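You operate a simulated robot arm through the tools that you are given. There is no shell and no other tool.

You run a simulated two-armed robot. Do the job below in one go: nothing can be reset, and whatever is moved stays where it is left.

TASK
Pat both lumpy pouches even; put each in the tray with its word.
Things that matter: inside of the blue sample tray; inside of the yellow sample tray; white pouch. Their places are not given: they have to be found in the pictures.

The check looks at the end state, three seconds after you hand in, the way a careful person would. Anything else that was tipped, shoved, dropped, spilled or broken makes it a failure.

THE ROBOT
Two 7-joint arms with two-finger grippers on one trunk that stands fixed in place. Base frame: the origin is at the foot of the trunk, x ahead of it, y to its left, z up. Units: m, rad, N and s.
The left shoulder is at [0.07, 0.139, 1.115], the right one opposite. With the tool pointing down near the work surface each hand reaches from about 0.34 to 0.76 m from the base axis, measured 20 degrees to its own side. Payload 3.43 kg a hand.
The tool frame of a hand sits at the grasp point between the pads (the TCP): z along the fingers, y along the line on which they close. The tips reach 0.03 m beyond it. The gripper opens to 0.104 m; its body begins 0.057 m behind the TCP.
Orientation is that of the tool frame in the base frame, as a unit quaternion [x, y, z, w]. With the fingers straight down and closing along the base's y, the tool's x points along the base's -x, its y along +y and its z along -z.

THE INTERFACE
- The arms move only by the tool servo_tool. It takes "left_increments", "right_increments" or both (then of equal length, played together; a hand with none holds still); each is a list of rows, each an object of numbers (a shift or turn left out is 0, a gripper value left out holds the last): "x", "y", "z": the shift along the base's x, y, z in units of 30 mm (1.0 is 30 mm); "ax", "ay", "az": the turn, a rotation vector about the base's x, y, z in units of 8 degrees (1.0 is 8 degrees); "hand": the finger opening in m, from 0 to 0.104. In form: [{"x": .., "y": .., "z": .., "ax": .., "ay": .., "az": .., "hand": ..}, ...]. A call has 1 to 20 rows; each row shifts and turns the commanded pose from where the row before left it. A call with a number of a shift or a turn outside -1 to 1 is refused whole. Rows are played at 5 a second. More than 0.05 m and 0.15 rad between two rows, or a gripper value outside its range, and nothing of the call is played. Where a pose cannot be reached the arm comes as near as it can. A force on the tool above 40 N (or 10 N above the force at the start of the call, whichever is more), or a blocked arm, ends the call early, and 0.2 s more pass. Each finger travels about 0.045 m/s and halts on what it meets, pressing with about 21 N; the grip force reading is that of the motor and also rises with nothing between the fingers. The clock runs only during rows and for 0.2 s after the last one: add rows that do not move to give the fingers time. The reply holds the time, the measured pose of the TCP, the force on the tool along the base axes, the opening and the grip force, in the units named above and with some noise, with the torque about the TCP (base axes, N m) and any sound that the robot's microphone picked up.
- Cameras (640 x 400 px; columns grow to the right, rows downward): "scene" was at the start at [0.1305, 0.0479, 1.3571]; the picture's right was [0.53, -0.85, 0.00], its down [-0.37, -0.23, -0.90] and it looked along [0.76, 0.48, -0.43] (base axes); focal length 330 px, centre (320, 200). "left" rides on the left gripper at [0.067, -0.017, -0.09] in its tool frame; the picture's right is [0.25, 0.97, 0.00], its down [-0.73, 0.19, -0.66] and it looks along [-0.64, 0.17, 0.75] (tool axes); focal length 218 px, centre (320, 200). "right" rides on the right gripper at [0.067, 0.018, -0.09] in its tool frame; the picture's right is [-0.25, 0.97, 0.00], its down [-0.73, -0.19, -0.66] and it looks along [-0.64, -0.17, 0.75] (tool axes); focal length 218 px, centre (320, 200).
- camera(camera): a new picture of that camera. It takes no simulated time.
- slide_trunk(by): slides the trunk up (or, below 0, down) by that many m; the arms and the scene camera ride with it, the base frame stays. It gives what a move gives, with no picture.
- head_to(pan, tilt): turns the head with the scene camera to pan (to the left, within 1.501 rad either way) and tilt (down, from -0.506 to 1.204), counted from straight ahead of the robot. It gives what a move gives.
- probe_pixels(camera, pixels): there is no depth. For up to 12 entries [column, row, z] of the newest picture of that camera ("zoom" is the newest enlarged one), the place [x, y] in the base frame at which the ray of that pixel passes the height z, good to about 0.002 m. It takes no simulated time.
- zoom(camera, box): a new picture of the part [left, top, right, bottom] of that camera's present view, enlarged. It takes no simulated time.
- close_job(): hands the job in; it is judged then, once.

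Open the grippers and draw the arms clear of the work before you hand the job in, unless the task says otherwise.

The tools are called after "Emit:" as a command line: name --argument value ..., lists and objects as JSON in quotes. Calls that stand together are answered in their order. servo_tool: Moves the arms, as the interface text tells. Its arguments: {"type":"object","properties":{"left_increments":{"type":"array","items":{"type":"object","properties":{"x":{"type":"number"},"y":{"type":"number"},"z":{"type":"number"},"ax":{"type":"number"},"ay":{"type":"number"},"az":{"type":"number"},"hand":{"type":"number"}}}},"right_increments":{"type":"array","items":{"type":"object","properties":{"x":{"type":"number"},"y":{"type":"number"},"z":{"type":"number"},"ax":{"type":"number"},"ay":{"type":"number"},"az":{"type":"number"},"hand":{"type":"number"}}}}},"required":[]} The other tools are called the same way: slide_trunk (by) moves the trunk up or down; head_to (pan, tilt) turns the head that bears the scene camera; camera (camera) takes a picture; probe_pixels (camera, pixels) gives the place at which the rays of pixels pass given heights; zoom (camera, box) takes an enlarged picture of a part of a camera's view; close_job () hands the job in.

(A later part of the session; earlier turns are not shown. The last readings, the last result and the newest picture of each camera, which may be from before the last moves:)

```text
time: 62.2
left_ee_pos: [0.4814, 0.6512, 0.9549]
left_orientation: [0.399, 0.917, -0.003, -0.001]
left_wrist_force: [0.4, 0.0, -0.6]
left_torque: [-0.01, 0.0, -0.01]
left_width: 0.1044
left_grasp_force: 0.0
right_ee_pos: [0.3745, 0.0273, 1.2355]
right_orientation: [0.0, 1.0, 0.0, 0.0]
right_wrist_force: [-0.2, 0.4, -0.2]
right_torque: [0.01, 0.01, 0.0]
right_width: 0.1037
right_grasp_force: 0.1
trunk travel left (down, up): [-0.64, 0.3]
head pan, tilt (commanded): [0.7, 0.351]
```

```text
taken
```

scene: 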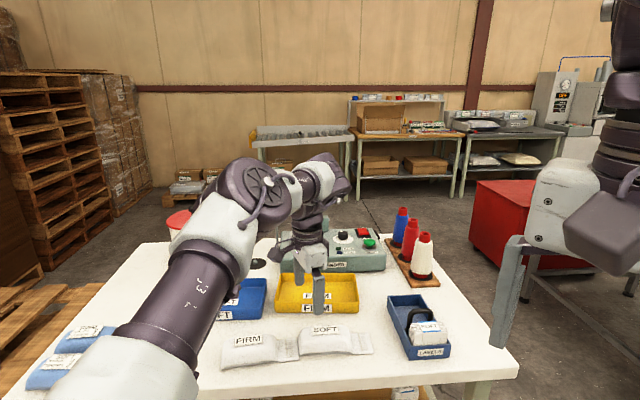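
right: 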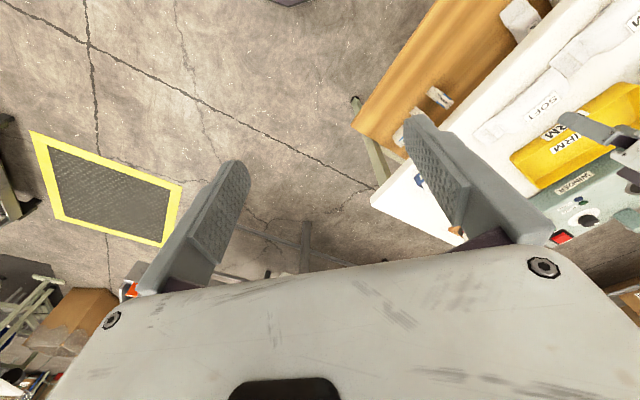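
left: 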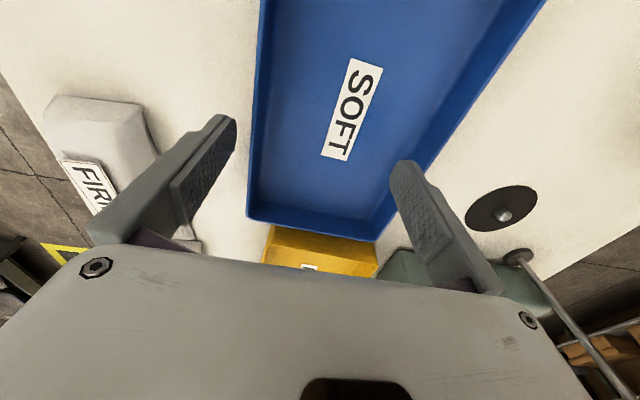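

The blue tray works at the proper yaw and low height. Now I move along the row toward the yellow tray (x up, y down) at z≈0.985 to see how far the arm goes when approached from this side.

Emit:
servo_tool --left_increments '[{"z": 1}, {"x": 0.9, "y": -0.9}, {"x": 0.9, "y": -0.9}, {"x": 0.9, "y": -0.9}, {"x": 0.9, "y": -0.9}, {"x": 0.9, "y": -0.9}, {"x": 0.8, "y": -0.8}, {}]'

Emit:
camera --camera "left"

Emit:
camera --camera "scene"

```text
time: 64.0
left_ee_pos: [0.5859, 0.4829, 0.9637]
left_orientation: [0.4, 0.917, -0.003, -0.001]
left_wrist_force: [-0.2, 0.0, -0.7]
left_torque: [-0.01, -0.01, -0.01]
left_width: 0.1038
left_grasp_force: 0.1
left hand out of reach, approached as far as the arm can: row 5, 6, 7
right_ee_pos: [0.3746, 0.0282, 1.2359]
right_orientation: [0.0, 1.0, 0.001, 0.0]
right_wrist_force: [0.0, 0.3, 0.0]
right_torque: [-0.02, -0.01, -0.02]
right_width: 0.1043
right_grasp_force: 0.1
trunk travel left (down, up): [-0.64, 0.3]
head pan, tilt (commanded): [0.7, 0.351]
```

```text
taken
```

left: 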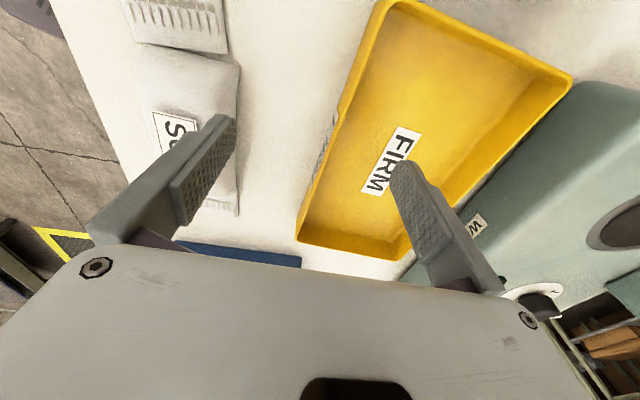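

```text
taken
```

scene: 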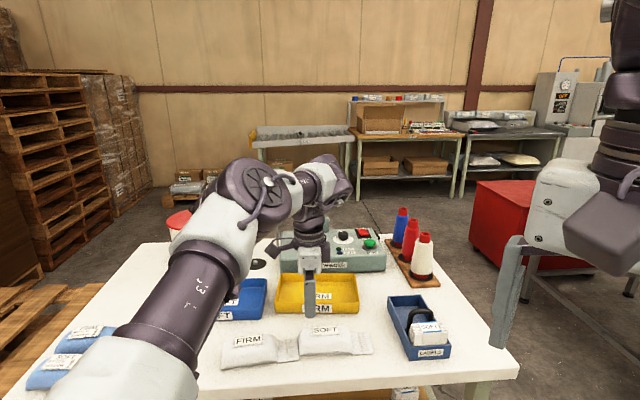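

The hand stops at the same place (0.586,0.483,0.964), so a joint limit seems to bind rather than arm length. I test whether another yaw (about +10°) frees the reach toward the yellow tray.

Emit:
servo_tool --left_increments '[{"z": 0.3, "az": 1}, {"az": 1}, {"az": 1}, {"az": 1}, {"az": 1}, {"az": 1}, {"az": 1}, {}]'

Emit:
servo_tool --left_increments '[{"x": 0.6, "y": 0.1, "z": 0.1}, {"x": 0.6, "y": 0.1}, {"x": 0.6, "y": 0.1}, {}]'

Emit:
camera --camera "scene"

```text
time: 65.8
left_ee_pos: [0.5851, 0.4819, 0.9721]
left_orientation: [-0.079, 0.997, -0.004, -0.002]
left_wrist_force: [-0.9, -0.5, -0.4]
left_torque: [0.0, 0.0, 0.0]
left_width: 0.1039
left_grasp_force: 0.2
right_ee_pos: [0.3749, 0.0292, 1.2359]
right_orientation: [0.0, 1.0, 0.0, 0.0]
right_wrist_force: [0.3, 0.2, -1.0]
right_torque: [-0.03, 0.0, 0.0]
right_width: 0.104
right_grasp_force: 0.0
trunk travel left (down, up): [-0.64, 0.3]
head pan, tilt (commanded): [0.7, 0.351]
```

```text
time: 66.8
left_ee_pos: [0.5863, 0.4816, 0.9728]
left_orientation: [-0.078, 0.997, -0.003, 0.001]
left_wrist_force: [-0.1, -0.5, 0.2]
left_torque: [0.0, 0.01, -0.04]
left_width: 0.1044
left_grasp_force: 0.1
left hand out of reach, approached as far as the arm can: row 1, 2, 3
right_ee_pos: [0.3753, 0.0277, 1.236]
right_orientation: [0.0, 1.0, 0.0, 0.0]
right_wrist_force: [0.2, 0.7, 0.2]
right_torque: [-0.03, 0.01, -0.02]
right_width: 0.1039
right_grasp_force: 0.0
trunk travel left (down, up): [-0.64, 0.3]
head pan, tilt (commanded): [0.7, 0.351]
```

```text
taken
```

scene: 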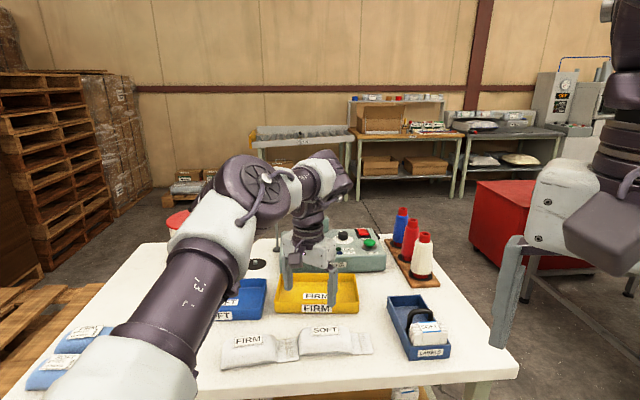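

Yaw makes no difference, so the elbow posture is what binds. I try another branch by swinging the hand to the right side (about (0.55,0.30), z≈1.01) and then outward.

Emit:
servo_tool --left_increments '[{"x": -0.5, "y": -0.5, "z": 0.6}, {"x": -0.5, "y": -0.9, "z": 0.6}, {"y": -0.9}, {"y": -0.9}, {"y": -0.9}, {"y": -0.9}, {"y": -0.9}, {}]'

Emit:
servo_tool --left_increments '[{"x": 0.8}, {"x": 0.8}, {"x": 0.8}, {}]'

Emit:
camera --camera "scene"

```text
time: 68.7
left_ee_pos: [0.5538, 0.3045, 1.0076]
left_orientation: [-0.078, 0.997, -0.005, 0.0]
left_wrist_force: [0.5, 0.3, -0.7]
left_torque: [-0.01, 0.01, -0.01]
left_width: 0.1041
left_grasp_force: 0.1
right_ee_pos: [0.3756, 0.0271, 1.2361]
right_orientation: [0.0, 1.0, 0.001, 0.0]
right_wrist_force: [0.3, 0.5, 0.6]
right_torque: [-0.03, 0.02, -0.02]
right_width: 0.1039
right_grasp_force: 0.1
trunk travel left (down, up): [-0.64, 0.3]
head pan, tilt (commanded): [0.7, 0.351]
```

```text
time: 69.7
left_ee_pos: [0.5813, 0.3195, 0.9926]
left_orientation: [-0.077, 0.997, -0.005, 0.001]
left_wrist_force: [0.4, 0.0, -0.1]
left_torque: [-0.01, -0.01, 0.02]
left_width: 0.1041
left_grasp_force: 0.1
left hand out of reach, approached as far as the arm can: row 1, 2, 3
right_ee_pos: [0.3757, 0.0291, 1.235]
right_orientation: [-0.001, 1.0, 0.0, 0.0]
right_wrist_force: [-0.2, 0.4, 0.3]
right_torque: [-0.01, 0.0, 0.0]
right_width: 0.104
right_grasp_force: 0.0
trunk travel left (down, up): [-0.64, 0.3]
head pan, tilt (commanded): [0.7, 0.351]
```

```text
taken
```

scene: 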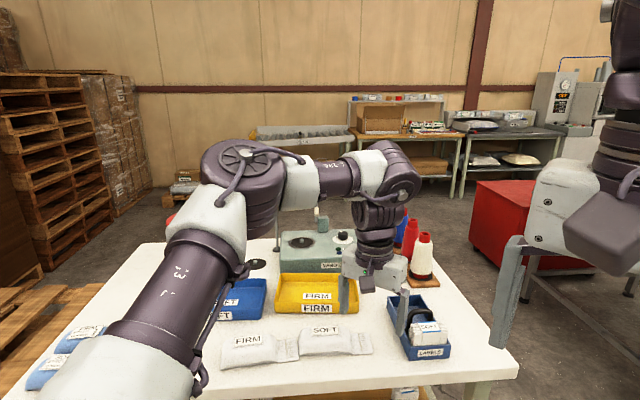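

The elbow stays out to the left, which limits the reach to about 0.62 m in this direction. A small outward tilt of the tool should gain the missing centimetres, so I test the placing pose for the yellow tray: yaw -50°, 12° tilt, about (0.607,0.528), z≈0.97.

Emit:
servo_tool --left_increments '[{"x": -0.5, "y": 0.5, "az": -0.9}, {"x": -0.3, "y": 0.9, "az": -0.9}, {"y": 0.9, "az": -0.9}, {"y": 0.9, "az": -0.9}, {"y": 0.6, "az": -0.9}, {"az": -0.9}, {"az": -0.9}, {"az": -0.9}, {}]'

Emit:
servo_tool --left_increments '[{"ax": 0.5, "ay": -0.58}, {"ax": 0.5, "ay": -0.58}, {"x": 0.5, "y": 0.7}, {"x": 0.5, "y": 0.7}, {"x": 0.5, "y": 0.7}, {"x": 0.3, "y": 0.4}, {}]'

Emit:
camera --camera "left"

```text
time: 71.7
left_ee_pos: [0.5571, 0.4322, 0.993]
left_orientation: [0.414, 0.91, -0.003, -0.002]
left_wrist_force: [0.0, 0.2, 0.1]
left_torque: [0.0, -0.05, -0.02]
left_width: 0.1041
left_grasp_force: 0.0
right_ee_pos: [0.3748, 0.0278, 1.2354]
right_orientation: [0.0, 1.0, 0.0, 0.0]
right_wrist_force: [0.0, -0.5, 0.3]
right_torque: [0.02, 0.01, 0.0]
right_width: 0.104
right_grasp_force: 0.0
trunk travel left (down, up): [-0.64, 0.3]
head pan, tilt (commanded): [0.7, 0.351]
```

```text
time: 73.2
left_ee_pos: [0.6106, 0.5087, 0.9943]
left_orientation: [0.41, 0.906, 0.095, 0.044]
left_wrist_force: [0.2, 0.4, -0.7]
left_torque: [0.01, 0.02, -0.01]
left_width: 0.1044
left_grasp_force: 0.1
right_ee_pos: [0.3749, 0.0282, 1.2358]
right_orientation: [0.0, 1.0, 0.0, 0.0]
right_wrist_force: [0.0, -0.2, -0.1]
right_torque: [0.01, 0.0, -0.04]
right_width: 0.104
right_grasp_force: 0.1
trunk travel left (down, up): [-0.64, 0.3]
head pan, tilt (commanded): [0.7, 0.351]
```

```text
taken
```

left: 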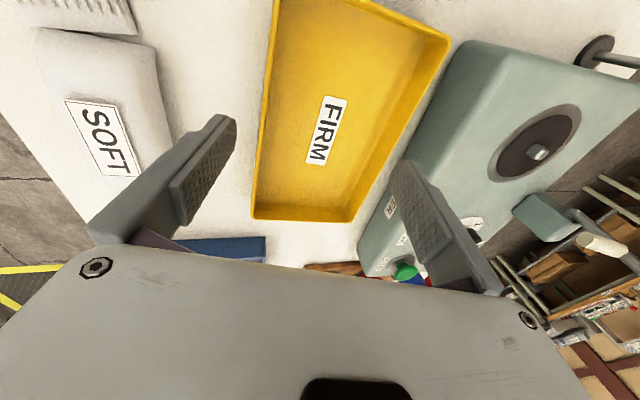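

With the 12° tilt the hand reached (0.611,0.509,0.994) without a limit. I extend a bit farther to see the margin.

Emit:
servo_tool --left_increments '[{"x": 0.4, "y": 0.3, "z": -0.3}, {"x": 0.4, "y": 0.3, "z": -0.3}, {"x": 0.3, "y": 0.2}, {}]'

Emit:
camera --camera "left"

```text
time: 74.2
left_ee_pos: [0.629, 0.5293, 0.9724]
left_orientation: [0.41, 0.906, 0.095, 0.044]
left_wrist_force: [-0.3, -0.1, 0.1]
left_torque: [-0.01, -0.01, 0.0]
left_width: 0.104
left_grasp_force: 0.1
left hand out of reach, approached as far as the arm can: row 2, 3
right_ee_pos: [0.3764, 0.0281, 1.2357]
right_orientation: [0.001, 1.0, 0.0, 0.001]
right_wrist_force: [0.6, -0.5, 1.2]
right_torque: [0.0, 0.0, -0.02]
right_width: 0.1037
right_grasp_force: 0.0
trunk travel left (down, up): [-0.64, 0.3]
head pan, tilt (commanded): [0.7, 0.351]
```

```text
taken
```

left: 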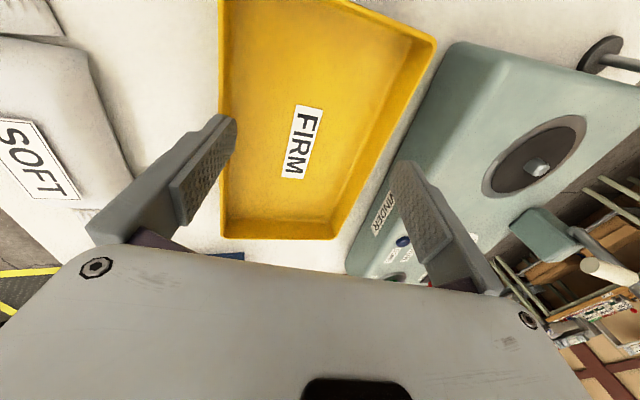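

The tilted hand reaches (0.629,0.529), enough to place a pouch at the yellow tray's middle. I back off, undo the tilt, and look at the pouches again to get their present positions.

Emit:
servo_tool --left_increments '[{"x": -0.5, "y": -0.4, "z": 0.3}, {"x": -0.7, "y": -0.5, "z": 0.3}, {"x": -0.7, "y": -0.5}, {"x": -0.5, "y": -0.4, "ax": -0.5, "ay": 0.58}, {"ax": -0.5, "ay": 0.58}, {}]'

Emit:
head_to --pan 0.78 --tilt 0.75

Emit:
zoom --camera "scene" --box '[240, 110, 400, 210]'

Emit:
camera --camera "left"

```text
time: 75.7
left_ee_pos: [0.5566, 0.4745, 0.9903]
left_orientation: [0.412, 0.911, -0.004, -0.004]
left_wrist_force: [-0.8, -0.2, 0.5]
left_torque: [0.01, -0.03, 0.04]
left_width: 0.1042
left_grasp_force: 0.0
right_ee_pos: [0.374, 0.0284, 1.2363]
right_orientation: [0.0, 1.0, 0.0, 0.0]
right_wrist_force: [-0.4, 0.1, 0.8]
right_torque: [0.0, 0.03, -0.01]
right_width: 0.1041
right_grasp_force: 0.0
trunk travel left (down, up): [-0.64, 0.3]
head pan, tilt (commanded): [0.7, 0.351]
```

```text
time: 76.5
left_ee_pos: [0.5569, 0.4757, 0.9907]
left_orientation: [0.413, 0.911, -0.003, -0.003]
left_wrist_force: [-0.2, -0.1, -0.5]
left_torque: [0.01, -0.02, -0.02]
left_width: 0.1037
left_grasp_force: 0.1
right_ee_pos: [0.3758, 0.0278, 1.2359]
right_orientation: [0.0, 1.0, -0.001, 0.0]
right_wrist_force: [0.5, -0.8, 0.3]
right_torque: [-0.01, -0.01, 0.01]
right_width: 0.1039
right_grasp_force: 0.1
trunk travel left (down, up): [-0.64, 0.3]
head pan, tilt (commanded): [0.78, 0.75]
```

```text
4.00 times, centred on (320, 160) of scene
```

zoom: 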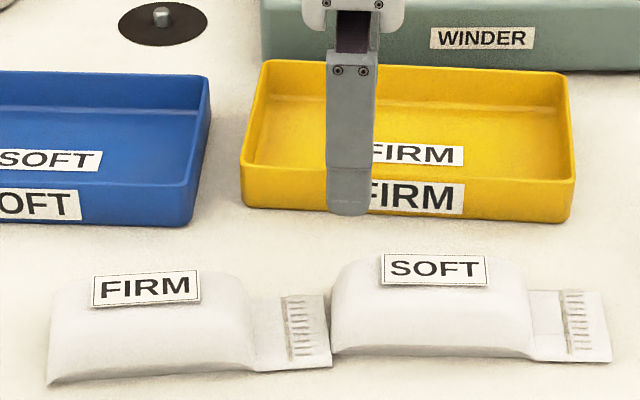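

```text
taken
```

left: 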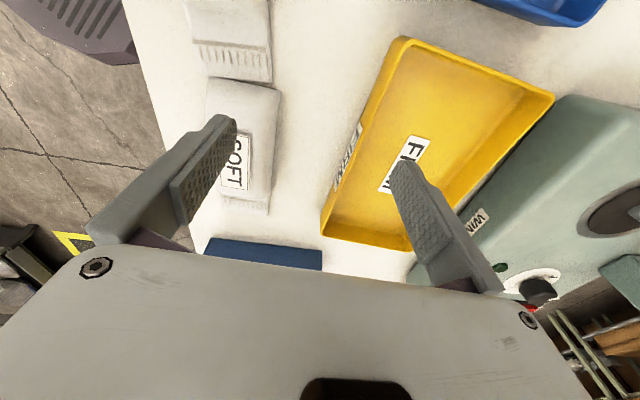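

Both pouches look evenly filled. I probe their bottom outlines in this zoom to place the grasps.

Emit:
probe_pixels --camera "zoom" --pixels '[[47, 386, 0.88], [255, 372, 0.88], [332, 366, 0.882], [326, 295, 0.884], [333, 353, 0.88], [535, 360, 0.88], [611, 361, 0.882], [600, 291, 0.884], [383, 255, 0.912], [487, 258, 0.912], [487, 287, 0.912], [381, 284, 0.912]]'

Emit:
probe_pixels --camera "zoom" --pixels '[[93, 276, 0.912], [198, 271, 0.912], [201, 298, 0.912], [95, 306, 0.912], [241, 192, 0.91], [575, 206, 0.91], [567, 72, 0.91], [264, 61, 0.91], [258, 78, 0.91], [193, 195, 0.91], [208, 78, 0.91]]'

```text
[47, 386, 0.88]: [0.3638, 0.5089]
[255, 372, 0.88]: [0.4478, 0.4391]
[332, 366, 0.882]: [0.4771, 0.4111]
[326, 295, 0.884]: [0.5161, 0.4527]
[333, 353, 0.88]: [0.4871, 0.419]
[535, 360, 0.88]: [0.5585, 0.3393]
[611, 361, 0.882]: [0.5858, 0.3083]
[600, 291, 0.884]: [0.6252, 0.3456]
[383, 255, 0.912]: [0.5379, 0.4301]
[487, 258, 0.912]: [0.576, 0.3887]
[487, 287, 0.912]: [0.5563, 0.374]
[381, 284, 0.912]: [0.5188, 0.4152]
```

```text
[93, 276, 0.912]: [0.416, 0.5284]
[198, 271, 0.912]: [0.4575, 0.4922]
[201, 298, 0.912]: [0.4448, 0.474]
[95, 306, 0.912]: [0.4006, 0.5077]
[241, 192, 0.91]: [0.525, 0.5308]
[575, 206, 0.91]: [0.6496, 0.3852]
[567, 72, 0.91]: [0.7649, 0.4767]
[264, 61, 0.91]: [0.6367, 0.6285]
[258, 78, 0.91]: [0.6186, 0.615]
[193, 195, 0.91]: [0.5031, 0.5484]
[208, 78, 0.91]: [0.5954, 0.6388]
```

SOFT's body centre is about (0.545,0.400) at yaw -47.5°, nearly parallel to the blue tray. I bring the open hand above it and check the alignment.

Emit:
servo_tool --left_increments '[{"x": -0.2, "y": -0.85, "az": 0.14}, {"x": -0.1, "y": -0.85}, {"x": -0.1, "y": -0.82}, {"z": -0.5}, {}]'

Emit:
camera --camera "left"

Emit:
zoom --camera "scene" --box '[300, 130, 420, 210]'

```text
time: 77.7
left_ee_pos: [0.5449, 0.3986, 0.9748]
left_orientation: [0.403, 0.915, -0.002, -0.003]
left_wrist_force: [0.1, -0.4, 0.1]
left_torque: [0.02, -0.02, 0.02]
left_width: 0.1039
left_grasp_force: 0.1
right_ee_pos: [0.3751, 0.0281, 1.2367]
right_orientation: [0.0, 1.0, 0.0, -0.001]
right_wrist_force: [0.1, -0.1, -0.5]
right_torque: [-0.02, 0.04, 0.02]
right_width: 0.1041
right_grasp_force: 0.1
trunk travel left (down, up): [-0.64, 0.3]
head pan, tilt (commanded): [0.78, 0.75]
```

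```text
taken
```

left: 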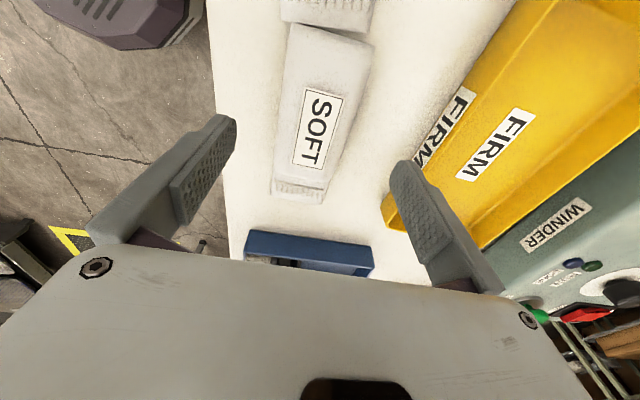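

```text
5.00 times, centred on (360, 170) of scene
```

zoom: 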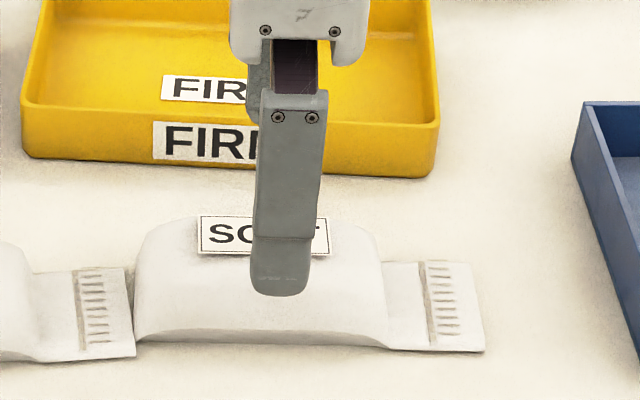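

The label lies under the TCP point ((320,133) expected, label centre at (318,130)), so the hand is centred. I descend to TCP z≈0.922 with the fingers open beside the pouch.

Emit:
servo_tool --left_increments '[{"z": -0.6}, {"z": -0.6}, {"z": -0.4}, {"z": -0.15}, {}]'

Emit:
camera --camera "left"

Emit:
zoom --camera "scene" --box '[300, 130, 420, 210]'

```text
time: 78.9
left_ee_pos: [0.5445, 0.399, 0.9241]
left_orientation: [0.403, 0.915, -0.003, -0.002]
left_wrist_force: [0.9, -0.4, 0.1]
left_torque: [0.04, -0.01, 0.03]
left_width: 0.1039
left_grasp_force: 0.0
right_ee_pos: [0.3748, 0.0283, 1.2376]
right_orientation: [0.0, 1.0, 0.0, 0.0]
right_wrist_force: [-0.7, 0.9, 0.7]
right_torque: [0.01, 0.0, 0.03]
right_width: 0.1042
right_grasp_force: 0.2
trunk travel left (down, up): [-0.64, 0.3]
head pan, tilt (commanded): [0.78, 0.75]
```

```text
taken
```

left: 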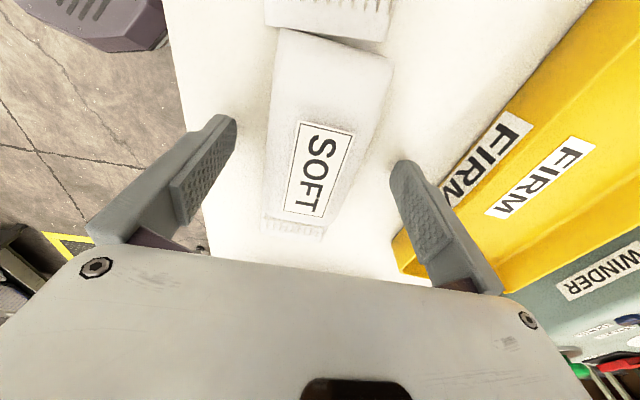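

```text
5.00 times, centred on (360, 170) of scene
```

zoom: 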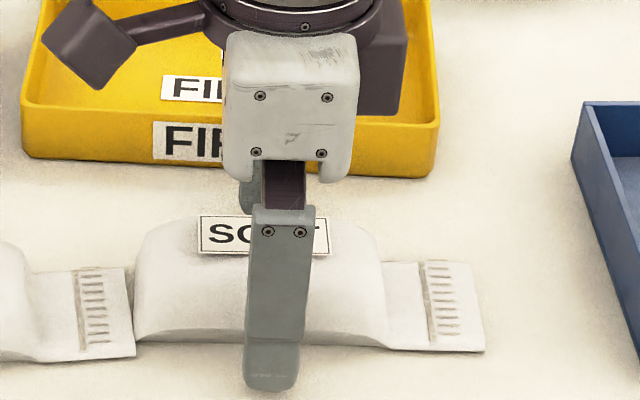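

The fingers straddle the pouch (left view: pads at both sides, label between). I go 3 mm lower and close gently on it.

Emit:
servo_tool --left_increments '[{"z": -0.1}, {"hand": 0.06}, {"hand": 0.06}, {"hand": 0.06}, {"hand": 0.03}, {"hand": 0.03}, {"hand": 0.03}, {}]'

Emit:
camera --camera "left"

Emit:
zoom --camera "scene" --box '[300, 130, 420, 210]'

```text
time: 80.7
left_ee_pos: [0.5447, 0.4006, 0.9207]
left_orientation: [0.404, 0.915, -0.003, -0.003]
left_wrist_force: [-0.1, -0.6, -0.1]
left_torque: [-0.07, 0.0, 0.01]
left_width: 0.056
left_grasp_force: 21.3
right_ee_pos: [0.3746, 0.028, 1.2352]
right_orientation: [0.001, 1.0, 0.0, 0.001]
right_wrist_force: [-0.7, 0.3, -0.2]
right_torque: [-0.02, 0.01, 0.01]
right_width: 0.1041
right_grasp_force: 0.1
trunk travel left (down, up): [-0.64, 0.3]
head pan, tilt (commanded): [0.78, 0.75]
```

```text
taken
```

left: 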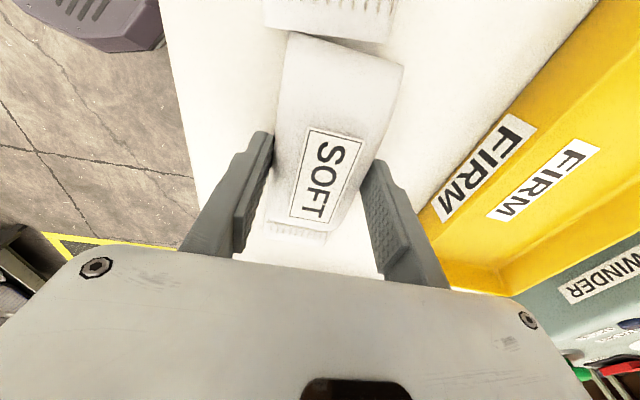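

```text
5.00 times, centred on (360, 170) of scene
```

zoom: 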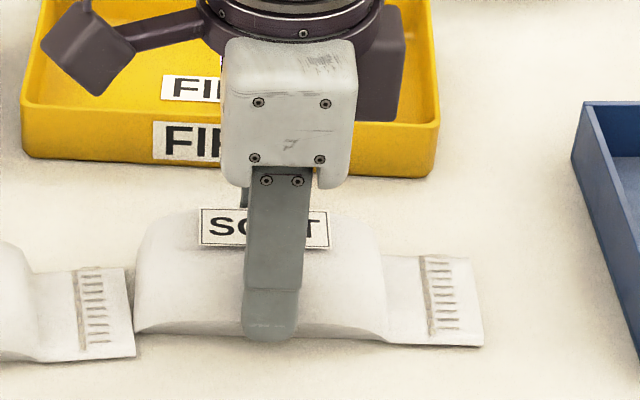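

The fingers hold the pouch at 0.056 m width. I lift it straight up slowly and check.

Emit:
servo_tool --left_increments '[{"z": 0.2}, {"z": 0.3}, {"z": 0.5}, {"z": 0.6}, {"z": 0.6}, {}]'

Emit:
camera --camera "left"

Emit:
camera --camera "scene"

```text
time: 82.1
left_ee_pos: [0.5452, 0.399, 0.986]
left_orientation: [0.404, 0.915, -0.004, -0.002]
left_wrist_force: [-0.8, 0.4, 0.6]
left_torque: [0.01, 0.01, 0.03]
left_width: 0.056
left_grasp_force: 20.6
right_ee_pos: [0.3748, 0.0282, 1.2356]
right_orientation: [0.0, 1.0, 0.0, 0.0]
right_wrist_force: [0.0, 0.4, -1.6]
right_torque: [0.04, 0.01, -0.02]
right_width: 0.1042
right_grasp_force: 0.0
trunk travel left (down, up): [-0.64, 0.3]
head pan, tilt (commanded): [0.78, 0.75]
```

```text
taken
```

left: 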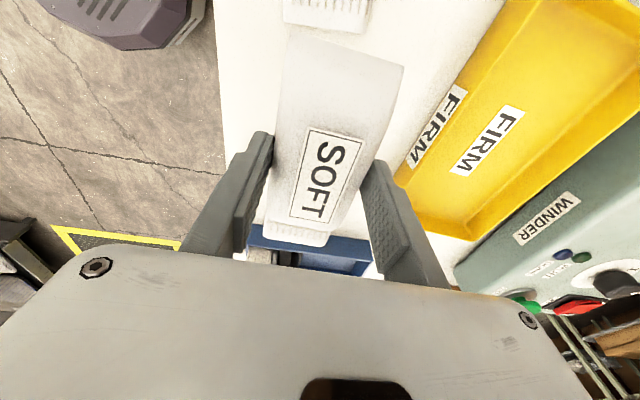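

```text
taken
```

scene: 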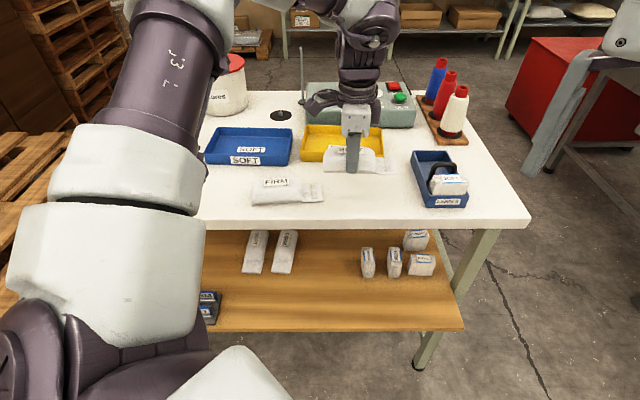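

SOFT is lifted cleanly (bottom about z=0.945). I carry it over to above the blue tray, target about (0.475,0.680).

Emit:
servo_tool --left_increments '[{"z": 0.3, "x": -0.1, "y": 0.4}, {"x": -0.23, "y": 0.8}, {"x": -0.23, "y": 0.9}, {"x": -0.23, "y": 0.9}, {"x": -0.23, "y": 0.9}, {"x": -0.23, "y": 0.9}, {"x": -0.23, "y": 0.9}, {"x": -0.23, "y": 0.9}, {"x": -0.23, "y": 0.9}, {"x": -0.23, "y": 0.9}, {"x": -0.16, "y": 0.9}, {}]'

Emit:
camera --camera "left"

Emit:
camera --camera "scene"

```text
time: 84.7
left_ee_pos: [0.474, 0.6782, 0.9949]
left_orientation: [0.405, 0.914, -0.004, -0.002]
left_wrist_force: [-0.4, -0.1, -0.5]
left_torque: [-0.01, 0.03, 0.02]
left_width: 0.0562
left_grasp_force: 20.7
right_ee_pos: [0.3764, 0.0278, 1.2365]
right_orientation: [0.0, 1.0, 0.0, 0.0]
right_wrist_force: [0.2, -0.6, 0.4]
right_torque: [0.03, 0.0, 0.02]
right_width: 0.1039
right_grasp_force: 0.0
trunk travel left (down, up): [-0.64, 0.3]
head pan, tilt (commanded): [0.78, 0.75]
```

```text
taken
```

left: 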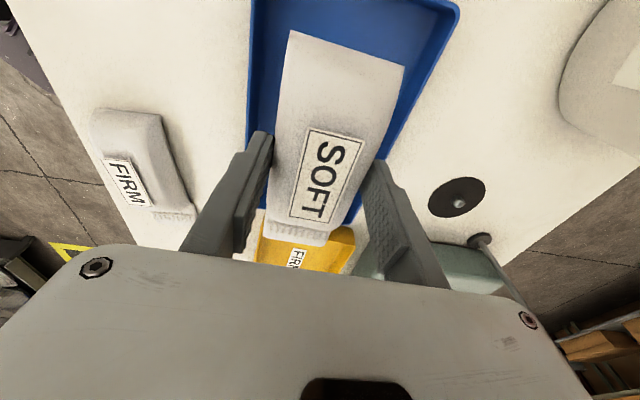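

```text
taken
```

scene: 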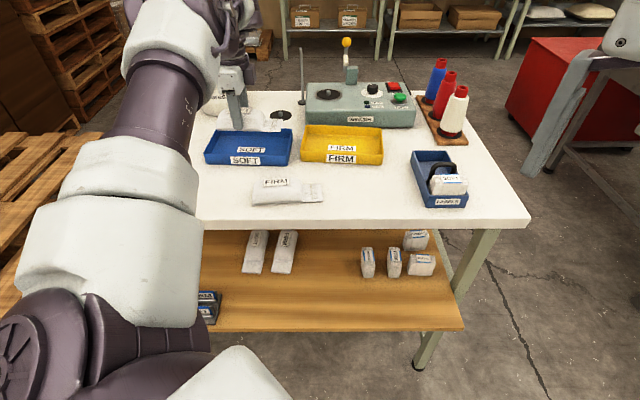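

The pouch hangs over the blue tray. I probe the visible tray rims in the left view at z=0.91 to verify the centring before lowering.

Emit:
zoom --camera "left" --box '[230, 0, 480, 260]'

Emit:
probe_pixels --camera "left" --pixels '[[252, 20, 0.91], [249, 100, 0.91], [459, 10, 0.91], [430, 82, 0.91], [400, 140, 0.91], [290, 32, 0.955], [404, 68, 0.955], [268, 220, 0.955], [328, 236, 0.955]]'

```text
1.54 times, centred on (355, 130) of left
```

zoom: 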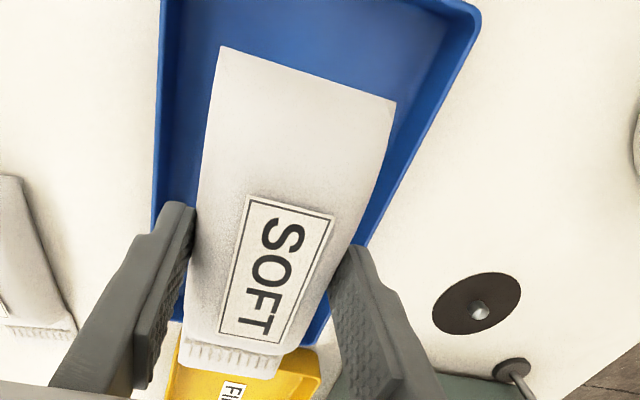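

```text
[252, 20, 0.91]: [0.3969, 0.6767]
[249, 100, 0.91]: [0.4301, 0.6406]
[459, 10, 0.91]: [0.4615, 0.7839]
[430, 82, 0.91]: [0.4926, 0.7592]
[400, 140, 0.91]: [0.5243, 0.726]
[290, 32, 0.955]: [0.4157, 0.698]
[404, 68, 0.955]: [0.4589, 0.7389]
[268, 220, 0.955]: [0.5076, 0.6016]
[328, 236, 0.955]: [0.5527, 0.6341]
```

The pouch sits centred between the rims (near rim n≈0.750, far ≈0.872, pouch 0.777–0.836). I shift 5 mm in y and lower it slowly into the tray.

Emit:
servo_tool --left_increments '[{"y": 0.17}, {"z": -0.6}, {"z": -0.6}, {"z": -0.5}, {"z": -0.3}, {}]'

Emit:
camera --camera "left"

Emit:
zoom --camera "scene" --box '[190, 80, 310, 180]'

```text
time: 86.1
left_ee_pos: [0.4753, 0.6839, 0.9359]
left_orientation: [0.403, 0.915, -0.002, -0.002]
left_wrist_force: [0.7, 0.1, -0.2]
left_torque: [-0.01, 0.04, 0.02]
left_width: 0.0561
left_grasp_force: 21.4
right_ee_pos: [0.3755, 0.0287, 1.2357]
right_orientation: [0.0, 1.0, 0.001, 0.0]
right_wrist_force: [-0.2, -0.1, 0.2]
right_torque: [0.0, 0.04, 0.01]
right_width: 0.1037
right_grasp_force: 0.1
trunk travel left (down, up): [-0.64, 0.3]
head pan, tilt (commanded): [0.78, 0.75]
```

```text
taken
```

left: 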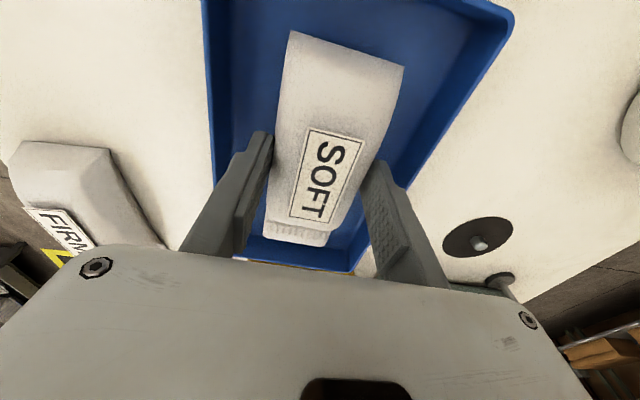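

```text
4.00 times, centred on (250, 130) of scene
```

zoom: 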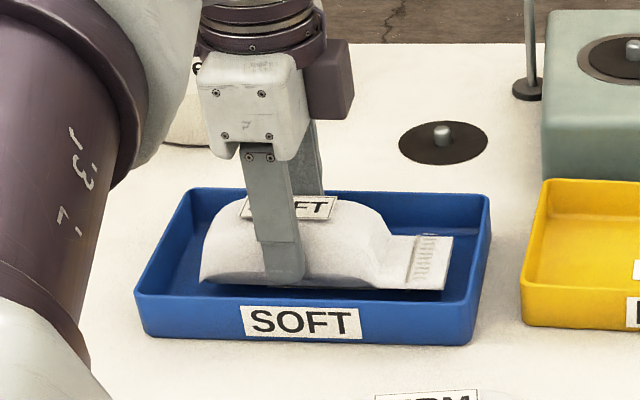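

The pouch and fingers are inside the tray with space on all sides. I lower in small steps toward the floor and watch the force.

Emit:
servo_tool --left_increments '[{"z": -0.13}, {"z": -0.07}, {}]'

Emit:
servo_tool --left_increments '[{"z": -0.07}, {}]'

Emit:
zoom --camera "scene" --box '[190, 80, 310, 180]'

```text
time: 86.9
left_ee_pos: [0.4748, 0.6841, 0.9295]
left_orientation: [0.403, 0.915, -0.003, -0.002]
left_wrist_force: [0.6, 0.1, -1.2]
left_torque: [-0.04, -0.03, -0.01]
left_width: 0.0561
left_grasp_force: 20.7
right_ee_pos: [0.3751, 0.0287, 1.2368]
right_orientation: [0.0, 1.0, 0.0, 0.0]
right_wrist_force: [0.0, 0.5, -0.3]
right_torque: [-0.02, 0.01, 0.01]
right_width: 0.1039
right_grasp_force: 0.0
trunk travel left (down, up): [-0.64, 0.3]
head pan, tilt (commanded): [0.78, 0.75]
```

```text
time: 87.5
left_ee_pos: [0.4752, 0.6833, 0.9264]
left_orientation: [0.403, 0.915, -0.003, -0.003]
left_wrist_force: [0.0, 0.7, -0.4]
left_torque: [0.01, 0.0, -0.02]
left_width: 0.0559
left_grasp_force: 20.7
right_ee_pos: [0.3761, 0.0291, 1.2358]
right_orientation: [-0.001, 1.0, 0.0, 0.0]
right_wrist_force: [-0.1, -0.1, 0.6]
right_torque: [0.03, 0.0, -0.01]
right_width: 0.1041
right_grasp_force: 0.1
trunk travel left (down, up): [-0.64, 0.3]
head pan, tilt (commanded): [0.78, 0.75]
```

```text
4.00 times, centred on (250, 130) of scene
```

zoom: 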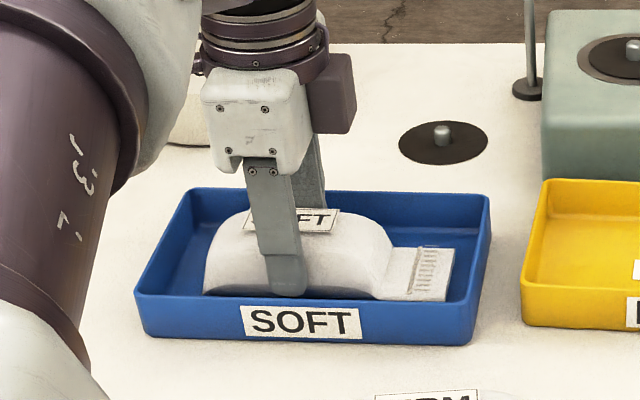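

The pouch bottom is at about z=0.886, nearly on the floor. I go 1.5 mm lower and open the fingers just a little (to 0.068) to let go.

Emit:
servo_tool --left_increments '[{"z": -0.05}, {"hand": 0.06}, {"hand": 0.064}, {"hand": 0.068}, {}, {}]'

Emit:
camera --camera "left"

Emit:
zoom --camera "scene" --box '[190, 80, 310, 180]'

```text
time: 88.9
left_ee_pos: [0.4741, 0.6848, 0.9262]
left_orientation: [0.404, 0.915, -0.002, -0.003]
left_wrist_force: [0.4, -1.0, -0.3]
left_torque: [0.02, 0.03, -0.01]
left_width: 0.0682
left_grasp_force: 0.0
right_ee_pos: [0.375, 0.0288, 1.236]
right_orientation: [0.0, 1.0, 0.0, 0.001]
right_wrist_force: [0.1, 0.5, 0.5]
right_torque: [-0.02, 0.01, 0.01]
right_width: 0.1038
right_grasp_force: 0.0
trunk travel left (down, up): [-0.64, 0.3]
head pan, tilt (commanded): [0.78, 0.75]
```

```text
taken
```

left: 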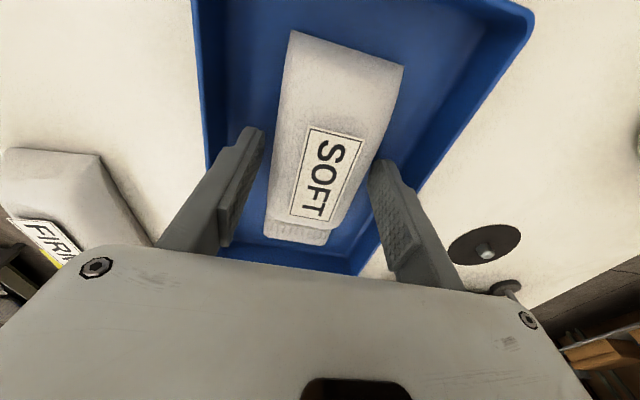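

```text
4.00 times, centred on (250, 130) of scene
```

zoom: 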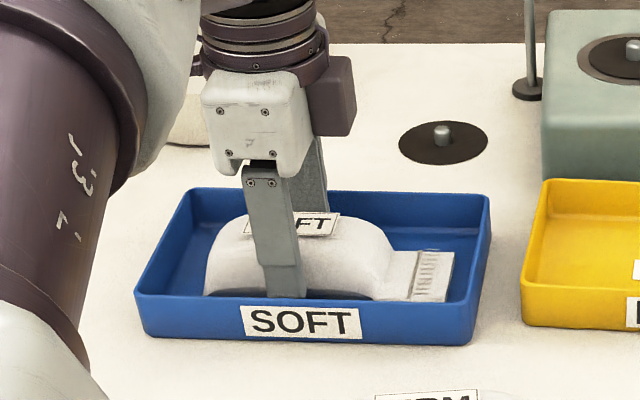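

The pouch is free (opening 0.068, grip force 0) and sits flat. I raise the hand straight up and check that the pouch stays.

Emit:
servo_tool --left_increments '[{"z": 0.2}, {"z": 0.4}, {"z": 0.8}, {"z": 0.9}, {}]'

Emit:
camera --camera "left"

Emit:
zoom --camera "scene" --box '[190, 80, 310, 180]'

```text
time: 90.1
left_ee_pos: [0.4759, 0.6838, 0.9959]
left_orientation: [0.404, 0.915, -0.003, -0.001]
left_wrist_force: [0.0, 0.4, 0.3]
left_torque: [0.01, 0.04, 0.0]
left_width: 0.0681
left_grasp_force: 0.1
right_ee_pos: [0.3761, 0.0288, 1.2358]
right_orientation: [-0.001, 1.0, 0.001, -0.001]
right_wrist_force: [1.0, 0.5, 0.1]
right_torque: [-0.03, 0.03, -0.03]
right_width: 0.1041
right_grasp_force: 0.0
trunk travel left (down, up): [-0.64, 0.3]
head pan, tilt (commanded): [0.78, 0.75]
```

```text
taken
```

left: 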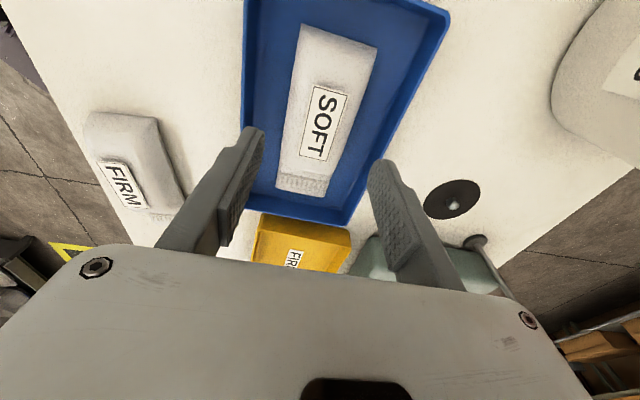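

```text
4.00 times, centred on (250, 130) of scene
```

zoom: 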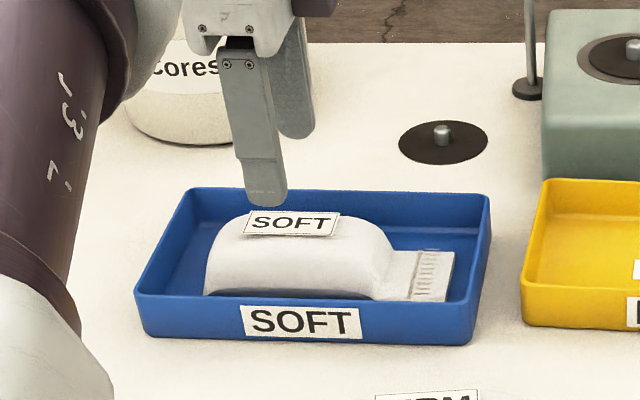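

SOFT rests flat inside the blue tray. Now I open fully and move over the FIRM pouch at about (0.427,0.498), yaw -41°.

Emit:
servo_tool --left_increments '[{"x": -0.2, "y": -0.8, "az": 0.12, "hand": 0.104}, {"x": -0.2, "y": -0.8, "az": 0.12}, {"x": -0.2, "y": -0.8, "az": 0.12}, {"x": -0.2, "y": -0.8, "az": 0.12}, {"x": -0.2, "y": -0.8, "az": 0.12}, {"x": -0.2, "y": -0.8, "az": 0.12}, {"x": -0.23, "y": -0.8, "az": 0.12}, {"x": -0.2, "y": -0.6}, {"z": -0.6}, {}]'

Emit:
camera --camera "left"

Emit:
zoom --camera "scene" --box '[230, 140, 350, 220]'

```text
time: 92.3
left_ee_pos: [0.4249, 0.4985, 0.979]
left_orientation: [0.35, 0.937, -0.003, -0.002]
left_wrist_force: [0.7, -0.1, 0.2]
left_torque: [-0.02, 0.0, 0.03]
left_width: 0.1039
left_grasp_force: 0.1
right_ee_pos: [0.3748, 0.0276, 1.2363]
right_orientation: [0.0, 1.0, 0.0, 0.0]
right_wrist_force: [0.0, 0.4, -0.4]
right_torque: [0.01, 0.03, -0.03]
right_width: 0.104
right_grasp_force: 0.0
trunk travel left (down, up): [-0.64, 0.3]
head pan, tilt (commanded): [0.78, 0.75]
```

```text
taken
```

left: 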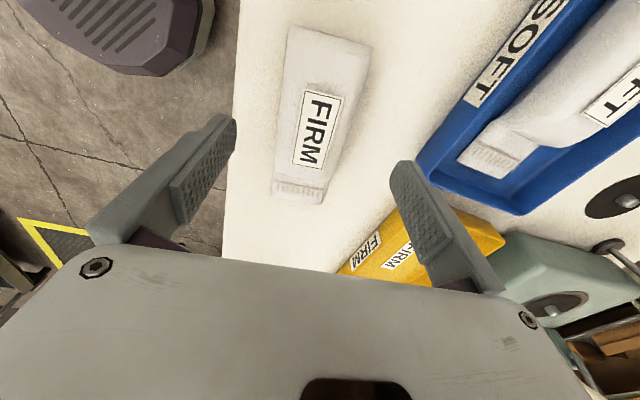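

```text
5.00 times, centred on (290, 180) of scene
```

zoom: 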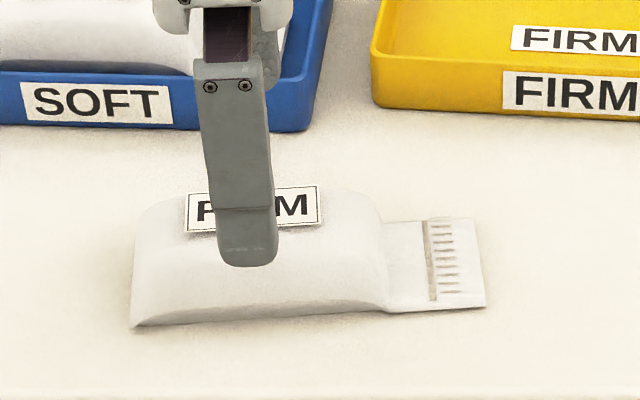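

The FIRM pouch is centred between the fingers (label at (317,127)). I descend and close on it as before.

Emit:
servo_tool --left_increments '[{"z": -0.6}, {"z": -0.6}, {"z": -0.5}, {"z": -0.24}, {}]'

Emit:
servo_tool --left_increments '[{"hand": 0.06}, {"hand": 0.06}, {"hand": 0.06}, {"hand": 0.03}, {"hand": 0.03}, {"hand": 0.03}, {}]'

Emit:
camera --camera "left"

```text
time: 93.5
left_ee_pos: [0.4268, 0.499, 0.9193]
left_orientation: [0.349, 0.937, -0.001, -0.001]
left_wrist_force: [-0.1, 2.5, 8.7]
left_torque: [0.43, -0.37, 0.06]
left_width: 0.1035
left_grasp_force: 0.1
right_ee_pos: [0.3746, 0.0265, 1.237]
right_orientation: [0.0, 1.0, 0.0, 0.0]
right_wrist_force: [-0.5, -0.3, -0.5]
right_torque: [-0.01, 0.0, -0.03]
right_width: 0.1037
right_grasp_force: 0.1
trunk travel left (down, up): [-0.64, 0.3]
head pan, tilt (commanded): [0.78, 0.75]
```

```text
time: 95.1
left_ee_pos: [0.4262, 0.4975, 0.918]
left_orientation: [0.35, 0.937, -0.003, -0.002]
left_wrist_force: [0.0, -0.3, -0.9]
left_torque: [0.0, 0.01, 0.02]
left_width: 0.0562
left_grasp_force: 20.2
right_ee_pos: [0.3759, 0.0274, 1.2355]
right_orientation: [0.0, 1.0, 0.0, 0.0]
right_wrist_force: [0.5, -0.1, -0.3]
right_torque: [0.02, -0.03, 0.03]
right_width: 0.1039
right_grasp_force: 0.0
trunk travel left (down, up): [-0.64, 0.3]
head pan, tilt (commanded): [0.78, 0.75]
```

```text
taken
```

left: 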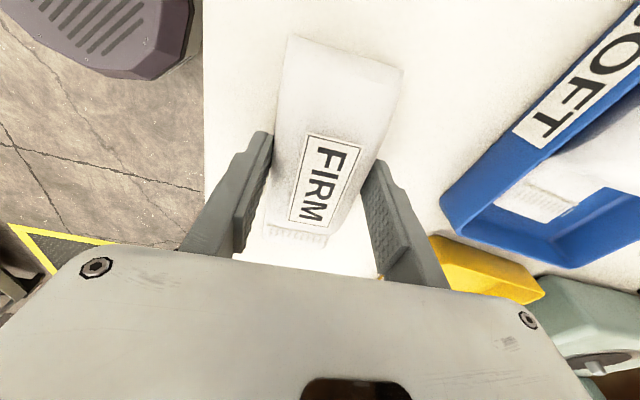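

During the descent a brief 8.7 N force appeared on the far finger, gone after closing. I check that the blue tray and its pouch have not moved and look at the table beside the pouch.

Emit:
zoom --camera "scene" --box '[190, 110, 340, 220]'

Emit:
zoom --camera "left" --box '[340, 80, 640, 300]'

Emit:
probe_pixels --camera "left" --pixels '[[441, 200, 0.91], [441, 200, 0.88], [550, 68, 0.91]]'

```text
3.64 times, centred on (265, 165) of scene
```

zoom: 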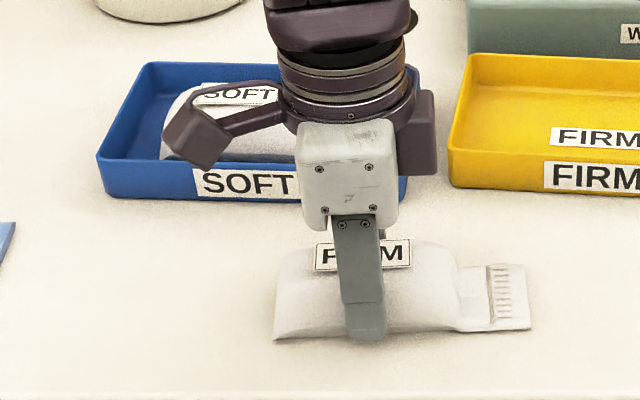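

```text
1.82 times, centred on (490, 190) of left
```

zoom: 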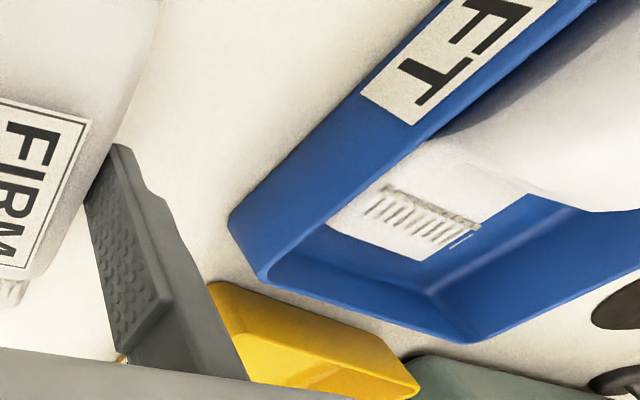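

```text
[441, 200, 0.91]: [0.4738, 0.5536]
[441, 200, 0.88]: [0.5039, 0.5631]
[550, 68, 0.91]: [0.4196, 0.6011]
```

The blue tray corner still probes at (0.504,0.563), so nothing moved. I lift the FIRM pouch slowly.

Emit:
servo_tool --left_increments '[{"z": 0.2}, {"z": 0.3}, {"z": 0.5}, {"z": 0.6}, {"z": 0.6}, {"z": 0.4}, {}]'

Emit:
camera --camera "left"

Emit:
zoom --camera "scene" --box '[190, 110, 340, 220]'

```text
time: 96.7
left_ee_pos: [0.4252, 0.4971, 0.9959]
left_orientation: [0.349, 0.937, -0.002, -0.002]
left_wrist_force: [0.3, 0.0, 0.3]
left_torque: [-0.02, -0.02, 0.03]
left_width: 0.0563
left_grasp_force: 21.3
right_ee_pos: [0.3757, 0.0286, 1.2349]
right_orientation: [0.0, 1.0, 0.0, -0.001]
right_wrist_force: [-0.2, 0.9, -0.6]
right_torque: [-0.02, 0.02, -0.02]
right_width: 0.1039
right_grasp_force: 0.1
trunk travel left (down, up): [-0.64, 0.3]
head pan, tilt (commanded): [0.78, 0.75]
```

```text
taken
```

left: 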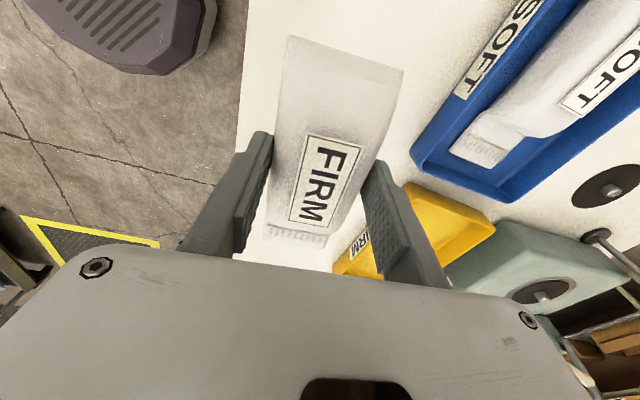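

```text
3.64 times, centred on (265, 165) of scene
```

zoom: 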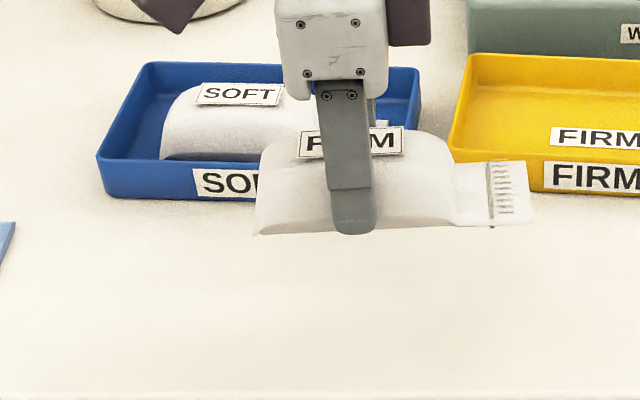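

FIRM is lifted level and the table beneath is clear. I carry it toward the yellow tray: first to (0.557,0.475) while turning to yaw -50°, then tilt outward by 12° as tested.

Emit:
servo_tool --left_increments '[{"x": 0.876, "y": -0.15, "az": -0.22}, {"x": 0.876, "y": -0.15, "az": -0.22}, {"x": 0.876, "y": -0.15, "az": -0.22}, {"x": 0.876, "y": -0.15, "az": -0.22}, {"x": 0.876, "y": -0.15, "az": -0.22}, {"ax": 0.33, "ay": -0.385}, {"ax": 0.33, "ay": -0.385}, {"ax": 0.33, "ay": -0.385}, {}]'

Emit:
camera --camera "left"

Emit:
zoom --camera "scene" --box '[260, 90, 420, 190]'

```text
time: 98.7
left_ee_pos: [0.5589, 0.4748, 0.9954]
left_orientation: [0.418, 0.903, 0.094, 0.042]
left_wrist_force: [0.0, 0.4, -0.4]
left_torque: [0.0, 0.0, 0.0]
left_width: 0.056
left_grasp_force: 21.4
right_ee_pos: [0.3751, 0.0286, 1.235]
right_orientation: [0.0, 1.0, 0.0, 0.0]
right_wrist_force: [0.0, -0.2, 0.0]
right_torque: [0.03, -0.02, -0.01]
right_width: 0.1039
right_grasp_force: 0.0
trunk travel left (down, up): [-0.64, 0.3]
head pan, tilt (commanded): [0.78, 0.75]
```

```text
taken
```

left: 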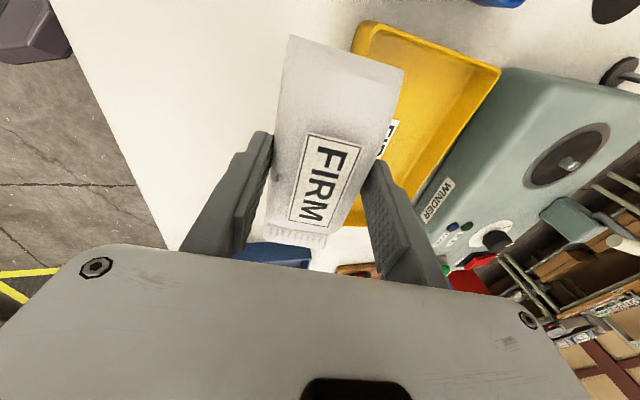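

```text
4.00 times, centred on (340, 140) of scene
```

zoom: 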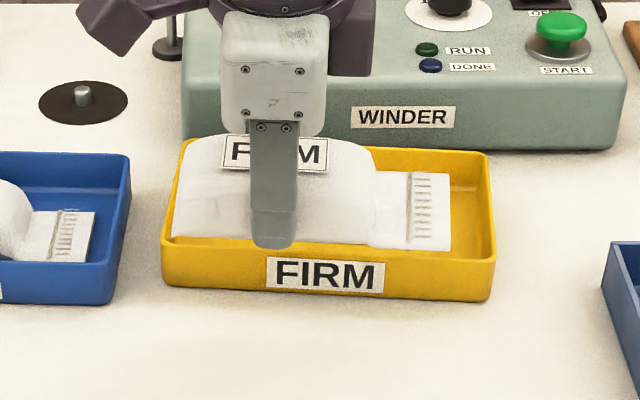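

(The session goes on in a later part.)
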